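You operate a simulated robot arm through the tools that you are given. There is no shell and no other tool. Be economical: measure what you need, move in short steps, check, and stop when the job is done.

You run a simulated robot arm. Do the job below in one go: nothing can be reset, and whatever is moved stays where it is left.

TASK
Put two of the polishing pads from the clear end of the wheel bench on the yellow drilled panel.
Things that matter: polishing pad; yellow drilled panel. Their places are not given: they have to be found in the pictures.

It is judged by the outcome, as a careful person would: the job done as asked, and still so three seconds after it is handed in. It fails if anything else is knocked over, pushed out of place, dropped, spilled or broken.

THE ROBOT
A 7-joint arm with a two-finger parallel gripper, fixed in place. Base frame: the origin is at the foot of the arm, x ahead of it, y to its left, z up; the work surface is at about z = 880. Units: mm, rad, N and s.
With the tool pointing down near the work surface it reaches from about 300 to 700 mm from the base axis. Its first joint turns from -1.152 to 1.152 rad. Payload 1.57 kg.
The tool frame sits at the grasp point between the pads (the TCP): z along the fingers, y along the line on which they close. The tips reach 30 mm beyond it. The gripper opens to 110 mm. The fingers are 24 mm wide and 12 mm thick; the gripper's body (48 by 112 mm) begins 78 mm behind the TCP.
Orientation is that of the tool frame in the base frame, as a unit quaternion [x, y, z, w]. With the fingers straight down and closing along the base's y, the tool's x points along the base's -x, its y along +y and its z along -z.

THE INTERFACE
- The arm moves only by the tool play_rows. Its argument "steps" is a list of rows, each a list of 7 numbers: the shift along the tool's x, y, z in units of 100 mm (1.0 is 100 mm), then the turn, a rotation vector about the tool's x, y, z in units of 120 degrees (1.0 is 120 degrees), then the closure in counts, from 0 (fully open) to 255 (shut). In form: [[dx, dy, dz, rx, ry, rz, grip], ...]. A call has 1 to 20 rows; each row is the pose to reach, as a shift and turn from the pose commanded when the call began, along the tool's axes at that moment. A call with a number of a shift or a turn outside -1 to 1 is refused whole. A row lasts 0.2 s, in which the tool goes at most 50 mm and 0.15 rad; a call with a longer step from one row to the next is refused whole, and so is a gripper value outside its range. Where a pose cannot be reached the arm comes as near as it can. A force on the tool above 40 N (or 10 N above the force at the start of the call, whichever is more), or a blocked arm, ends the call early, and 0.2 s more pass. The fingers move at their own pace (about 108 mm/s each) and stop on an object; they squeeze with about 28 N. The grip force told is the motor's: it shows also when the fingers shut on nothing. Time passes only in rows, and 0.2 s behind the last, so rows that repeat a pose let the fingers close. It gives the time, the measured TCP pose, the force on the tool (base axes), the opening and the grip force at its end, in the units of the frame above (readings bear some noise).
- Cameras (640 x 400 px; columns grow to the right, rows downward): "scene" is fixed at [164.9, -399.2, 1391.2]; the picture's right is [0.75, -0.66, 0.00], its down [-0.46, -0.52, -0.73] and it looks along [0.48, 0.54, -0.69] (base axes); focal length 304 px, centre (320, 200). "wrist" rides on the gripper at [-36, 0, -80] in the tool frame; the picture's right is [0.00, -1.00, 0.00], its down [0.97, 0.00, -0.24] and it looks along [0.24, 0.00, 0.97] (tool axes); focal length 218 px, centre (320, 200).
- grab_frame(camera): a new picture of that camera. It takes no simulated time.
- point_at(camera, pixels): for up to 12 pixels [column, row] of the newest picture of that camera ("zoom" is the newest enlarged one), the place [x, y, z] in the base frame of the surface seen there, good to about 2 mm. It takes no simulated time.
- inspect(camera, box): a new picture of the part [left, top, right, bottom] of that camera's present view, enlarged. It takes no simulated time.
- finish_job(): hands the job in; it is judged then, once.

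Work in short steps. Measure before you move; look again where a grasp or a placing could have gone wrong, and mend it. You have 60 turns and 20 pictures in all, those below and enlarged ones among them. Open the gripper and draw the arm clear of the work before you hand the job in, unless the task says otherwise; then end with one line.

The tools are called after "Call:" as a command line: name --pt "numbers of a row" for each row, then --argument value for the rest, lists and objects as JSON in quotes. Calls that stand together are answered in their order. play_rows: Moves the arm, as the interface text tells. Its arguments: {"type":"object","properties":{"steps":{"type":"array","items":{"type":"array","items":{"type":"number"}}}},"required":["steps"]} The other tools are called the same way: grab_frame (camera) takes a picture; point_at (camera, pixels) gives the place of the surface under pixels of a picture; inspect (camera, box) takes an enlarged picture of a part of a camera's view; finish_job () hands the job in.

At the start:

```text
time_s: 0.0
tcp_pos: [468.9, 101.9, 1102.9]
tcp_rot: [0.0, 1.0, 0.0, 0.0]
contact_force: [0.2, -0.4, 0.1]
gripper_width: 110.1
gripper_force: 0.0
```

scene: 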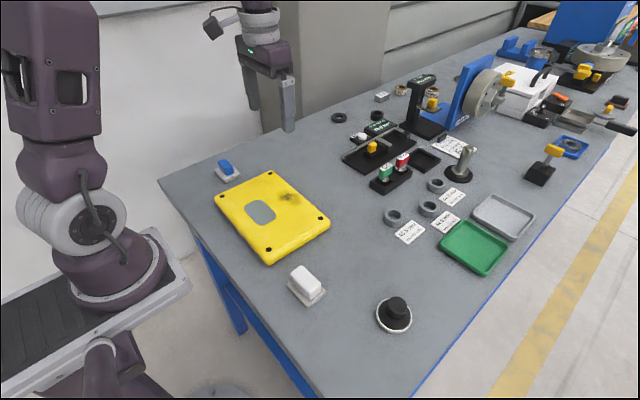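
wrist: 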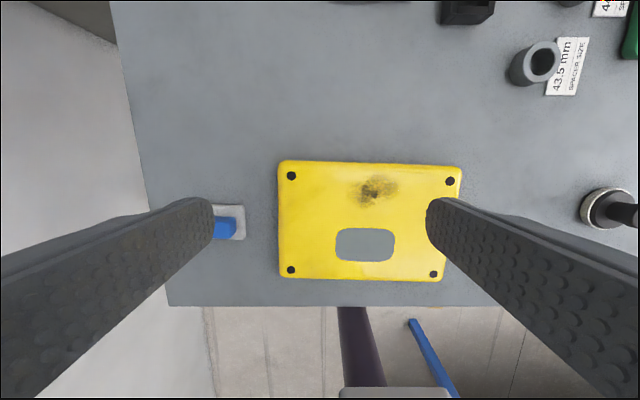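

The near (clear) end shows a blue item at (228,170), a white one at (306,285) and a round black one at (394,314). I'll enlarge these to identify them.

Call:
inspect --camera "scene" --box '[190, 140, 430, 340]'

Call:
inspect --camera "scene" --box '[320, 60, 560, 260]'

```text
2.00 times, centred on (310, 240) of scene
```

zoom: 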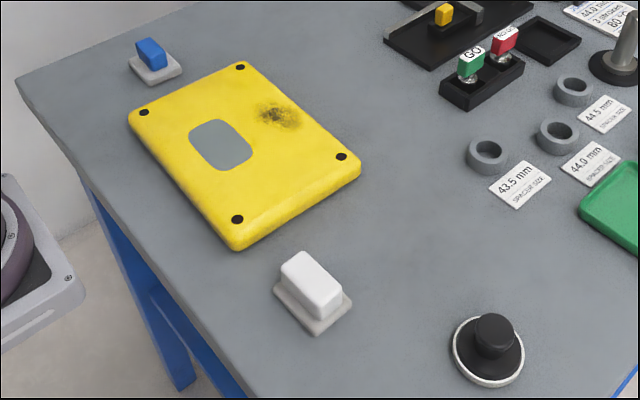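

```text
2.00 times, centred on (440, 160) of scene
```

zoom: 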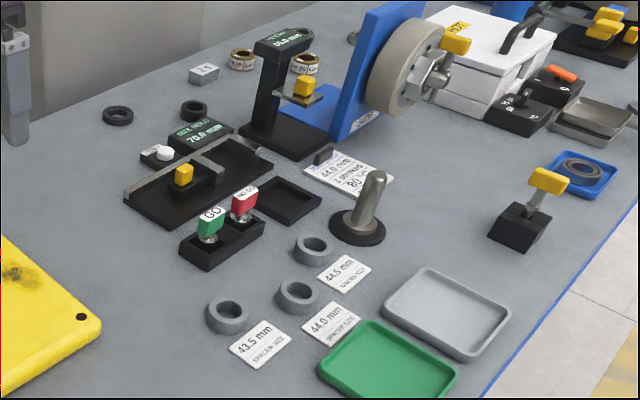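

Three felt-based pads with handles lie around the panel (blue handle, white handle, round black knob). I'll measure the blue and white ones and the panel on the first enlarged area.

Call:
inspect --camera "scene" --box '[200, 145, 344, 315]'

Call:
point_at --camera "scene" --pixels '[[223, 161], [226, 168], [217, 175], [224, 181], [239, 174], [273, 173], [218, 197], [326, 217], [267, 260], [260, 212], [289, 198], [294, 235]]'

Call:
point_at --camera "wrist" --pixels '[[228, 228], [240, 212], [242, 236], [218, 208], [281, 165], [459, 170], [442, 277], [281, 275], [337, 230], [394, 232], [340, 258], [392, 260]]'

```text
2.35 times, centred on (272, 230) of scene
```

zoom: 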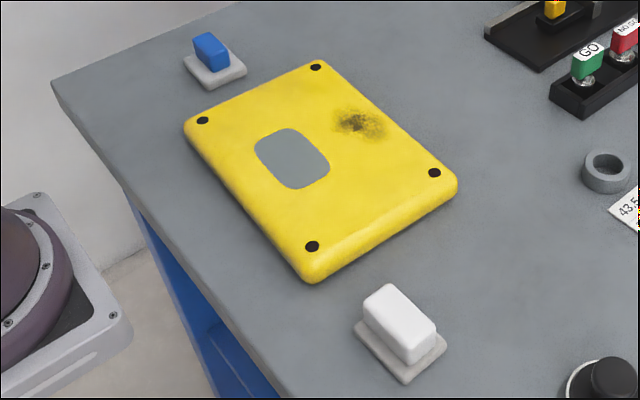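

```text
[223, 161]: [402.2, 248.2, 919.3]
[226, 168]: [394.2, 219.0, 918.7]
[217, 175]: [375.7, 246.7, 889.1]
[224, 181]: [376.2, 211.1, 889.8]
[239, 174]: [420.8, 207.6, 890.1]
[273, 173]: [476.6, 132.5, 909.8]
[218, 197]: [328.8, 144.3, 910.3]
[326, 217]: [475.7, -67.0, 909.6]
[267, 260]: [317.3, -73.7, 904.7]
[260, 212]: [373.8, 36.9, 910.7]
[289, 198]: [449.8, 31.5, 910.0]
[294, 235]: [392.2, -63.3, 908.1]
```

```text
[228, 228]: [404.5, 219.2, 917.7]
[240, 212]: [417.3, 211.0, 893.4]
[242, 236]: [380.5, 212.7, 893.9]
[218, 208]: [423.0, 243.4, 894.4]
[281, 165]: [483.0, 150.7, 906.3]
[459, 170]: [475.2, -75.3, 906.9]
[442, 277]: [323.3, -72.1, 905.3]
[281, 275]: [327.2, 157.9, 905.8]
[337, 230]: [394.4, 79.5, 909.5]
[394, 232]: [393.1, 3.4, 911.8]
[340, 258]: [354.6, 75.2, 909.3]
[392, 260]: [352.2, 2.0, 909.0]
```

The grey patch lies level with the panel top (z≈910). Now I'll locate the handles of the two pads in the newest enlarged picture.

Call:
point_at --camera "zoom" --pixels '[[197, 37], [214, 34], [228, 46], [209, 52], [212, 42], [368, 293], [389, 287], [433, 321], [407, 337], [400, 310], [358, 340], [440, 350]]'

Call:
point_at --camera "zoom" --pixels '[[405, 380], [380, 345], [420, 355], [185, 67], [209, 87], [245, 70], [205, 60], [222, 66], [408, 360], [364, 318], [362, 300], [405, 355]]'

```text
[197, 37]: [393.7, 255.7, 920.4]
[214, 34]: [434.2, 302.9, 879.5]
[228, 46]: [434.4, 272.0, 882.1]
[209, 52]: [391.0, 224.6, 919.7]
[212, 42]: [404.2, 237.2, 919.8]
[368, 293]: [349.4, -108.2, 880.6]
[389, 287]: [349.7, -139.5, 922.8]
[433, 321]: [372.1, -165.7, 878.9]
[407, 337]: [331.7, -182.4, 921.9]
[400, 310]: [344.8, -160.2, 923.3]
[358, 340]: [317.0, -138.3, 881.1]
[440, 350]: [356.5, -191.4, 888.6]
```

```text
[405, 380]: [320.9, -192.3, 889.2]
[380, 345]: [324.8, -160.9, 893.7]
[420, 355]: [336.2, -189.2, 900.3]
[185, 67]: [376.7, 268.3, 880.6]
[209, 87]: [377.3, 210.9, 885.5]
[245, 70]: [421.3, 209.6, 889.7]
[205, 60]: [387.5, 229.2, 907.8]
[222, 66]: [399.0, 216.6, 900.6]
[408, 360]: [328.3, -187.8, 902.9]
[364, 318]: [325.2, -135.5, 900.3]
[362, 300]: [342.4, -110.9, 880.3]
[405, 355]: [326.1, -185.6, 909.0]
```

Blue handle is about x 388–412, y 217–255, top z 920, on a base topping at z≈889; white handle centre about (340,-162), top z 922. I move over the blue pad first.

Call:
play_rows --pt "0.17 0.25 0.1 0 0 0 60" --pt "0.34 0.5 0.2 0 0 0 60" --pt "0.52 0.75 0.3 0 0 0 60" --pt "0.69 0.98 0.4 0 0 0 60" --pt "0.69 0.98 0.4 0 0 0 60"

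Call:
play_rows --pt "0 0.17 0.2 0 0 0 60" --pt "0 0.35 0.4 0 0 0 60" --pt "0 0.35 0.4 0 0 0 60"

Call:
grab_frame --camera "wrist"

```text
time_s: 1.2
tcp_pos: [402.0, 201.4, 1061.8]
tcp_rot: [-0.001, 1.0, -0.001, 0.0]
contact_force: [0.4, -0.3, 1.0]
gripper_width: 84.3
gripper_force: 0.0
```

```text
time_s: 2.0
tcp_pos: [400.2, 234.0, 1021.7]
tcp_rot: [0.0, 1.0, 0.0, -0.001]
contact_force: [0.6, 0.1, -0.1]
gripper_width: 84.2
gripper_force: 0.1
```

```text
14 pictures are left
```

wrist: 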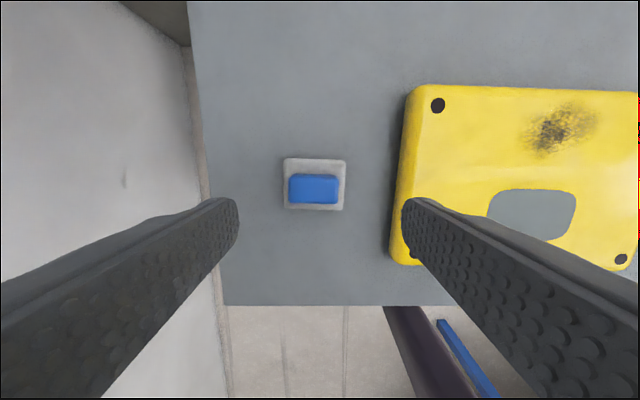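

The blue handle is seen at (313,188). I measure its edges in this picture.

Call:
point_at --camera "wrist" --pixels '[[291, 190], [336, 190], [313, 177], [313, 201], [313, 188], [285, 165], [343, 165], [343, 207], [285, 206], [313, 162], [407, 180]]'

```text
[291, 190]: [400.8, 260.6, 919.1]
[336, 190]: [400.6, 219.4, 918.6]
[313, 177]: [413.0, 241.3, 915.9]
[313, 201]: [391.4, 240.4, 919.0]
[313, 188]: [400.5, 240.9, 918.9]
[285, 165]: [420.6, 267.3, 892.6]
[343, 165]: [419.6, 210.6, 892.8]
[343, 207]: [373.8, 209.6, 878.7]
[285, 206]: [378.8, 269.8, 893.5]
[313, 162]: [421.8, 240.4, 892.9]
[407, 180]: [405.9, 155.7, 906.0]
```

The blue handle's centre is (401,240), 41 mm long along y, base top z≈893. I go down to TCP z≈926 (tips ≈896) and close on its ends.

Call:
play_rows --pt "0 0.06 0.3 0 0 0 75" --pt "0 0.06 0.6 0 0 0 75" --pt "0 0.06 0.8 0 0 0 75" --pt "0 0.06 0.955 0 0 0 75" --pt "0 0.06 0.955 0 0 0 75" --pt "0 0.06 0.955 0 0 0 255" --pt "0 0.06 0.955 0 0 0 255" --pt "0 0.06 0.955 0 0 0 255"

```text
time_s: 3.8
tcp_pos: [399.7, 240.9, 927.9]
tcp_rot: [-0.001, 1.0, 0.0, 0.0]
contact_force: [-1.3, 0.6, 0.1]
gripper_width: 43.1
gripper_force: 27.8
```

Gripped at 43 mm, 28 N. I lift 70 mm and start towards the panel's left part.

Call:
play_rows --pt "0 0 -0.15 0 0 0 255" --pt "0 0 -0.4 0 0 0 255" --pt "0 0 -0.7 0 0 0 255" --pt "-0.02 -0.2 -0.7 0 0 0 255" --pt "-0.04 -0.4 -0.7 0 0 0 255" --pt "-0.05 -0.6 -0.7 0 0 0 255" --pt "-0.05 -0.8 -0.7 0 0 0 255" --pt "-0.05 -0.98 -0.7 0 0 0 255" --pt "-0.05 -0.98 -0.7 0 0 0 255"

Call:
play_rows --pt "0 -0.15 0 0 0 0 255" --pt "0 -0.28 0.1 0 0 0 255" --pt "0 -0.28 0.2 0 0 0 255" --pt "0 -0.28 0.2 0 0 0 255"

Call:
grab_frame --camera "wrist"

```text
time_s: 5.8
tcp_pos: [404.2, 144.9, 998.7]
tcp_rot: [-0.001, 1.0, 0.001, 0.0]
contact_force: [-1.3, 0.9, -0.2]
gripper_width: 42.7
gripper_force: 28.0
```

```text
time_s: 6.8
tcp_pos: [404.1, 115.2, 977.6]
tcp_rot: [-0.001, 1.0, 0.001, 0.0]
contact_force: [0.5, -0.8, -1.4]
gripper_width: 42.9
gripper_force: 28.1
```

```text
13 pictures are left
```

wrist: 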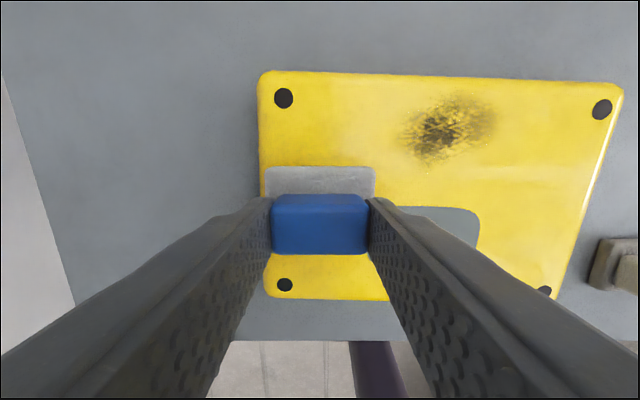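

The pad hangs level over the panel's left part. I lower it (contact expected at TCP z≈958), shifting 7 mm further inward.

Call:
play_rows --pt "0 -0.07 0.06 0 0 0 255" --pt "0 -0.07 0.12 0 0 0 255" --pt "0 -0.07 0.16 0 0 0 255" --pt "0 -0.07 0.18 0 0 0 255" --pt "0 -0.07 0.195 0 0 0 255" --pt "0 -0.07 0.195 0 0 0 255"

```text
time_s: 8.2
tcp_pos: [405.9, 107.2, 957.9]
tcp_rot: [-0.001, 1.0, 0.0, 0.0]
contact_force: [1.0, 0.2, -0.6]
gripper_width: 43.0
gripper_force: 28.5
```

No contact force yet at z 957.9; I creep down a few more mm.

Call:
play_rows --pt "0 0 0.01 0 0 0 255" --pt "0 0 0.02 0 0 0 255" --pt "0 0 0.02 0 0 0 255"

Call:
inspect --camera "scene" --box '[190, 130, 350, 230]'

```text
time_s: 9.0
tcp_pos: [406.5, 108.6, 955.0]
tcp_rot: [0.0, 1.0, 0.0, 0.001]
contact_force: [-4.3, 1.3, 27.9]
gripper_width: 43.0
gripper_force: 28.0
```

```text
4.00 times, centred on (270, 180) of scene
```

zoom: 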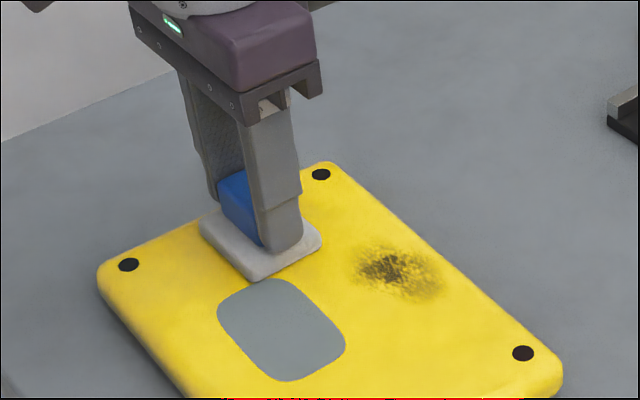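

Contact at 28 N on the panel, pad level. I release and rise.

Call:
play_rows --pt "0 0 -0.02 0 0 0 255" --pt "0 0 -0.02 0 0 0 90" --pt "0 0 -0.02 0 0 0 90" --pt "0 0 -0.02 0 0 0 90" --pt "0 0 -0.2 0 0 0 90" --pt "0 0 -0.5 0 0 0 70" --pt "0 0 -0.85 0 0 0 60" --pt "0 0 -0.85 0 0 0 60"

Call:
play_rows --pt "0.1 -0.3 0 0 0 0 60" --pt "0.2 -0.6 0 0 0 0 60" --pt "0.3 -0.95 0 0 0 0 60" --pt "0.3 -0.95 0 0 0 0 60"

Call:
play_rows --pt "0.1 -0.3 0 0 0 0 60" --pt "0.2 -0.6 0 0 0 0 60" --pt "0.36 -0.95 0 0 0 0 60" --pt "0.36 -0.95 0 0 0 0 60"

Call:
play_rows --pt "0 -0.4 0 0 0 0 60" --pt "0 -0.8 0.1 0 0 0 60" --pt "0 -0.8 0.1 0 0 0 60"

Call:
grab_frame --camera "wrist"

```text
time_s: 10.8
tcp_pos: [406.6, 107.8, 1041.3]
tcp_rot: [0.0, 1.0, 0.001, -0.001]
contact_force: [1.2, -0.3, -0.2]
gripper_width: 84.4
gripper_force: 0.1
```

```text
time_s: 11.8
tcp_pos: [377.1, 12.1, 1043.1]
tcp_rot: [0.001, 1.0, 0.001, 0.0]
contact_force: [0.2, -0.1, -0.3]
gripper_width: 84.5
gripper_force: 0.1
```

```text
time_s: 12.8
tcp_pos: [339.8, -82.9, 1043.6]
tcp_rot: [0.001, 1.0, 0.001, 0.0]
contact_force: [0.4, 0.0, -0.5]
gripper_width: 84.2
gripper_force: 0.1
```

```text
time_s: 13.6
tcp_pos: [340.2, -165.9, 1034.1]
tcp_rot: [0.001, 1.0, 0.0, 0.001]
contact_force: [1.0, 0.9, -1.4]
gripper_width: 84.1
gripper_force: 0.1
```

```text
11 pictures are left
```

wrist: 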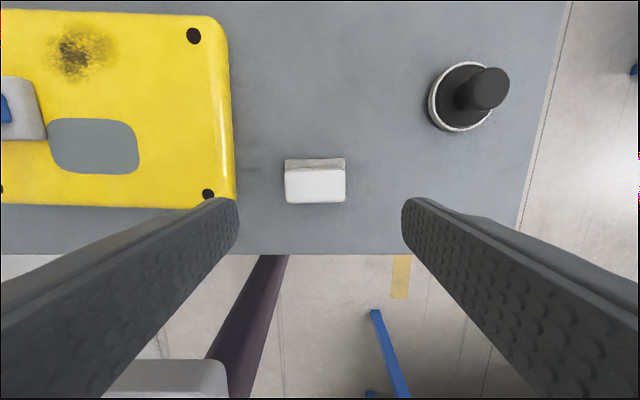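

White pad is at (315,183). I measure its handle and base edges.

Call:
inspect --camera "wrist" --box '[265, 145, 365, 215]'

Call:
point_at --camera "wrist" --pixels '[[287, 185], [343, 185], [315, 172], [315, 200], [315, 185], [287, 162], [343, 162], [315, 161], [234, 185], [210, 205]]'

```text
5.71 times, centred on (315, 180) of wrist
```

zoom: 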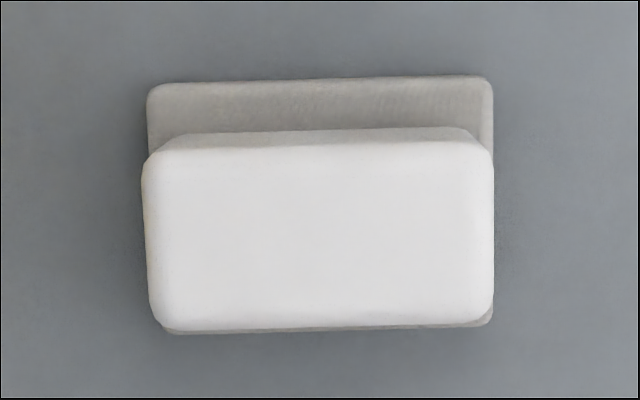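

```text
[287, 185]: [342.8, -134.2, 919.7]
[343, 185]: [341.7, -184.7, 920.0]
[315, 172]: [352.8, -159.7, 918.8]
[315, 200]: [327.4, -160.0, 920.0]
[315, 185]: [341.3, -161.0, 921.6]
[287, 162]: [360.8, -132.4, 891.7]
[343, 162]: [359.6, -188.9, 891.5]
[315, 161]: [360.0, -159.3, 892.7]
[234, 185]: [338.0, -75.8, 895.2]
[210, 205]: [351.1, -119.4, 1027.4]
```

Handle centre (341,-160), about 54 mm long. I descend to TCP z≈926 and grip.

Call:
play_rows --pt "0 0.06 0.3 0 0 0 60" --pt "0 0.06 0.6 0 0 0 60" --pt "0 0.06 0.8 0 0 0 60" --pt "0 0.06 0.9 0 0 0 60" --pt "0 0.06 0.9 0 0 0 60"

Call:
play_rows --pt "0 0 0.1 0 0 0 60" --pt "0 0 0.17 0 0 0 60" --pt "0 0 0.17 0 0 0 60" --pt "0 0 0.17 0 0 0 255" --pt "0 0 0.17 0 0 0 255" --pt "0 0 0.17 0 0 0 255"

```text
time_s: 14.8
tcp_pos: [339.7, -157.2, 941.2]
tcp_rot: [0.0, 1.0, 0.0, 0.0]
contact_force: [1.6, 0.0, -0.5]
gripper_width: 84.5
gripper_force: 0.1
```

```text
time_s: 16.2
tcp_pos: [339.8, -157.2, 923.7]
tcp_rot: [0.0, 1.0, 0.0, -0.001]
contact_force: [-0.1, 0.0, 0.3]
gripper_width: 54.9
gripper_force: 27.9
```

Gripped at 55 mm. I lift 75 mm and carry it towards (400,-30).

Call:
play_rows --pt "0 0 -0.15 0 0 0 255" --pt "0 0 -0.4 0 0 0 255" --pt "0 0 -0.75 0 0 0 255" --pt "-0.15 0.25 -0.75 0 0 0 255" --pt "-0.3 0.5 -0.75 0 0 0 255" --pt "-0.45 0.75 -0.75 0 0 0 255" --pt "-0.6 1.0 -0.75 0 0 0 255" --pt "-0.6 1.0 -0.75 0 0 0 255"

Call:
play_rows --pt "0 0.15 0.05 0 0 0 255" --pt "0 0.27 0.2 0 0 0 255" --pt "0 0.27 0.3 0 0 0 255" --pt "0 0.27 0.3 0 0 0 255"

Call:
grab_frame --camera "wrist"

```text
time_s: 18.0
tcp_pos: [400.3, -55.9, 999.4]
tcp_rot: [0.0, 1.0, -0.001, 0.0]
contact_force: [0.4, -0.2, -1.2]
gripper_width: 55.0
gripper_force: 28.2
```

```text
time_s: 19.0
tcp_pos: [401.2, -30.6, 968.0]
tcp_rot: [0.0, 1.0, 0.0, 0.0]
contact_force: [0.1, -0.3, -1.2]
gripper_width: 55.0
gripper_force: 27.4
```

```text
9 pictures are left
```

wrist: 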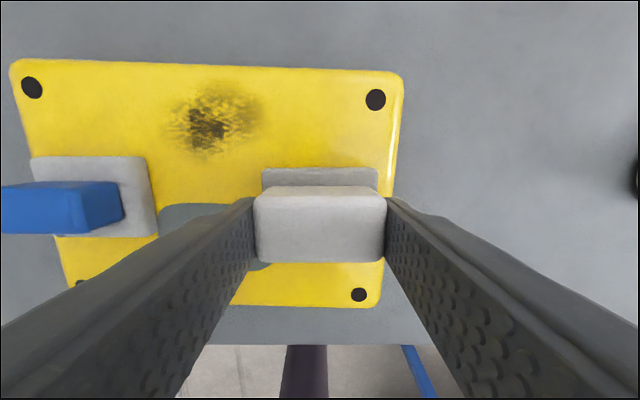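

The pad is over the panel's right part; I shift 8 mm inward and lower to near contact (expected TCP z≈952).

Call:
play_rows --pt "0 0.08 0.06 0 0 0 255" --pt "0 0.08 0.12 0 0 0 255" --pt "0 0.08 0.14 0 0 0 255" --pt "0 0.08 0.155 0 0 0 255" --pt "0 0.08 0.165 0 0 0 255" --pt "0 0.08 0.165 0 0 0 255"

```text
time_s: 20.4
tcp_pos: [400.2, -21.1, 955.0]
tcp_rot: [0.001, 1.0, 0.0, 0.0]
contact_force: [3.4, -2.7, 19.5]
gripper_width: 55.5
gripper_force: 28.1
```

Contact is made (19.5 N). I release, rise and move clear.

Call:
play_rows --pt "0 0 -0.01 0 0 0 255" --pt "0 0 -0.01 0 0 0 70" --pt "0 0 -0.01 0 0 0 70" --pt "0 0 -0.01 0 0 0 70" --pt "0 0 -0.2 0 0 0 70" --pt "0 0 -0.5 0 0 0 60" --pt "0 0 -0.95 0 0 0 0" --pt "0 0 -0.95 0 0 0 0"

Call:
play_rows --pt "0 0 -0.4 0 0 0 0" --pt "-0.2 0 -0.7 0 0 0 0" --pt "-0.2 0 -0.7 0 0 0 0"

Call:
grab_frame --camera "wrist"

Call:
grab_frame --camera "scene"

```text
time_s: 22.2
tcp_pos: [397.7, -21.8, 1046.5]
tcp_rot: [0.0, 1.0, 0.0, 0.0]
contact_force: [0.0, 0.9, 0.2]
gripper_width: 109.9
gripper_force: 0.0
```

```text
time_s: 23.0
tcp_pos: [417.0, -20.1, 1115.3]
tcp_rot: [0.0, 1.0, 0.0, 0.0]
contact_force: [-0.1, -0.5, -0.1]
gripper_width: 110.3
gripper_force: 0.0
```

```text
8 pictures are left
```

wrist: 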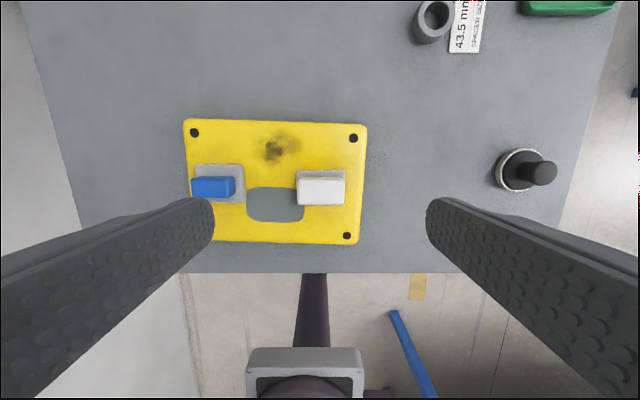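

```text
7 pictures are left
```

scene: 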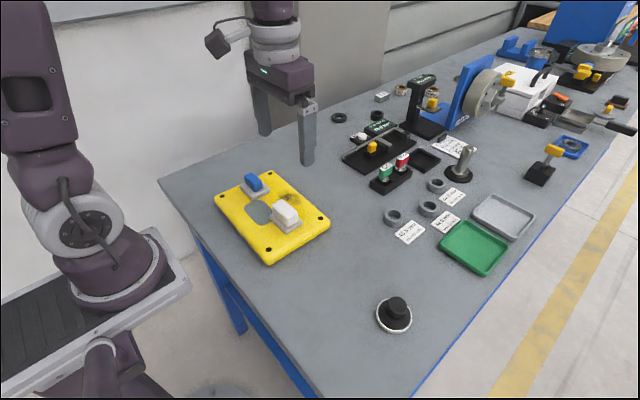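

Both pads sit flat on the panel at (255,185) and (286,215), everything else is unmoved, and the arm is clear with the gripper open. Handing in.

Call:
finish_job

```text
The job is handed in.
```

I put the blue-handled and white-handled polishing pads on the yellow drilled panel. Both lie flat, nothing else was moved, and the arm is clear with the gripper open.
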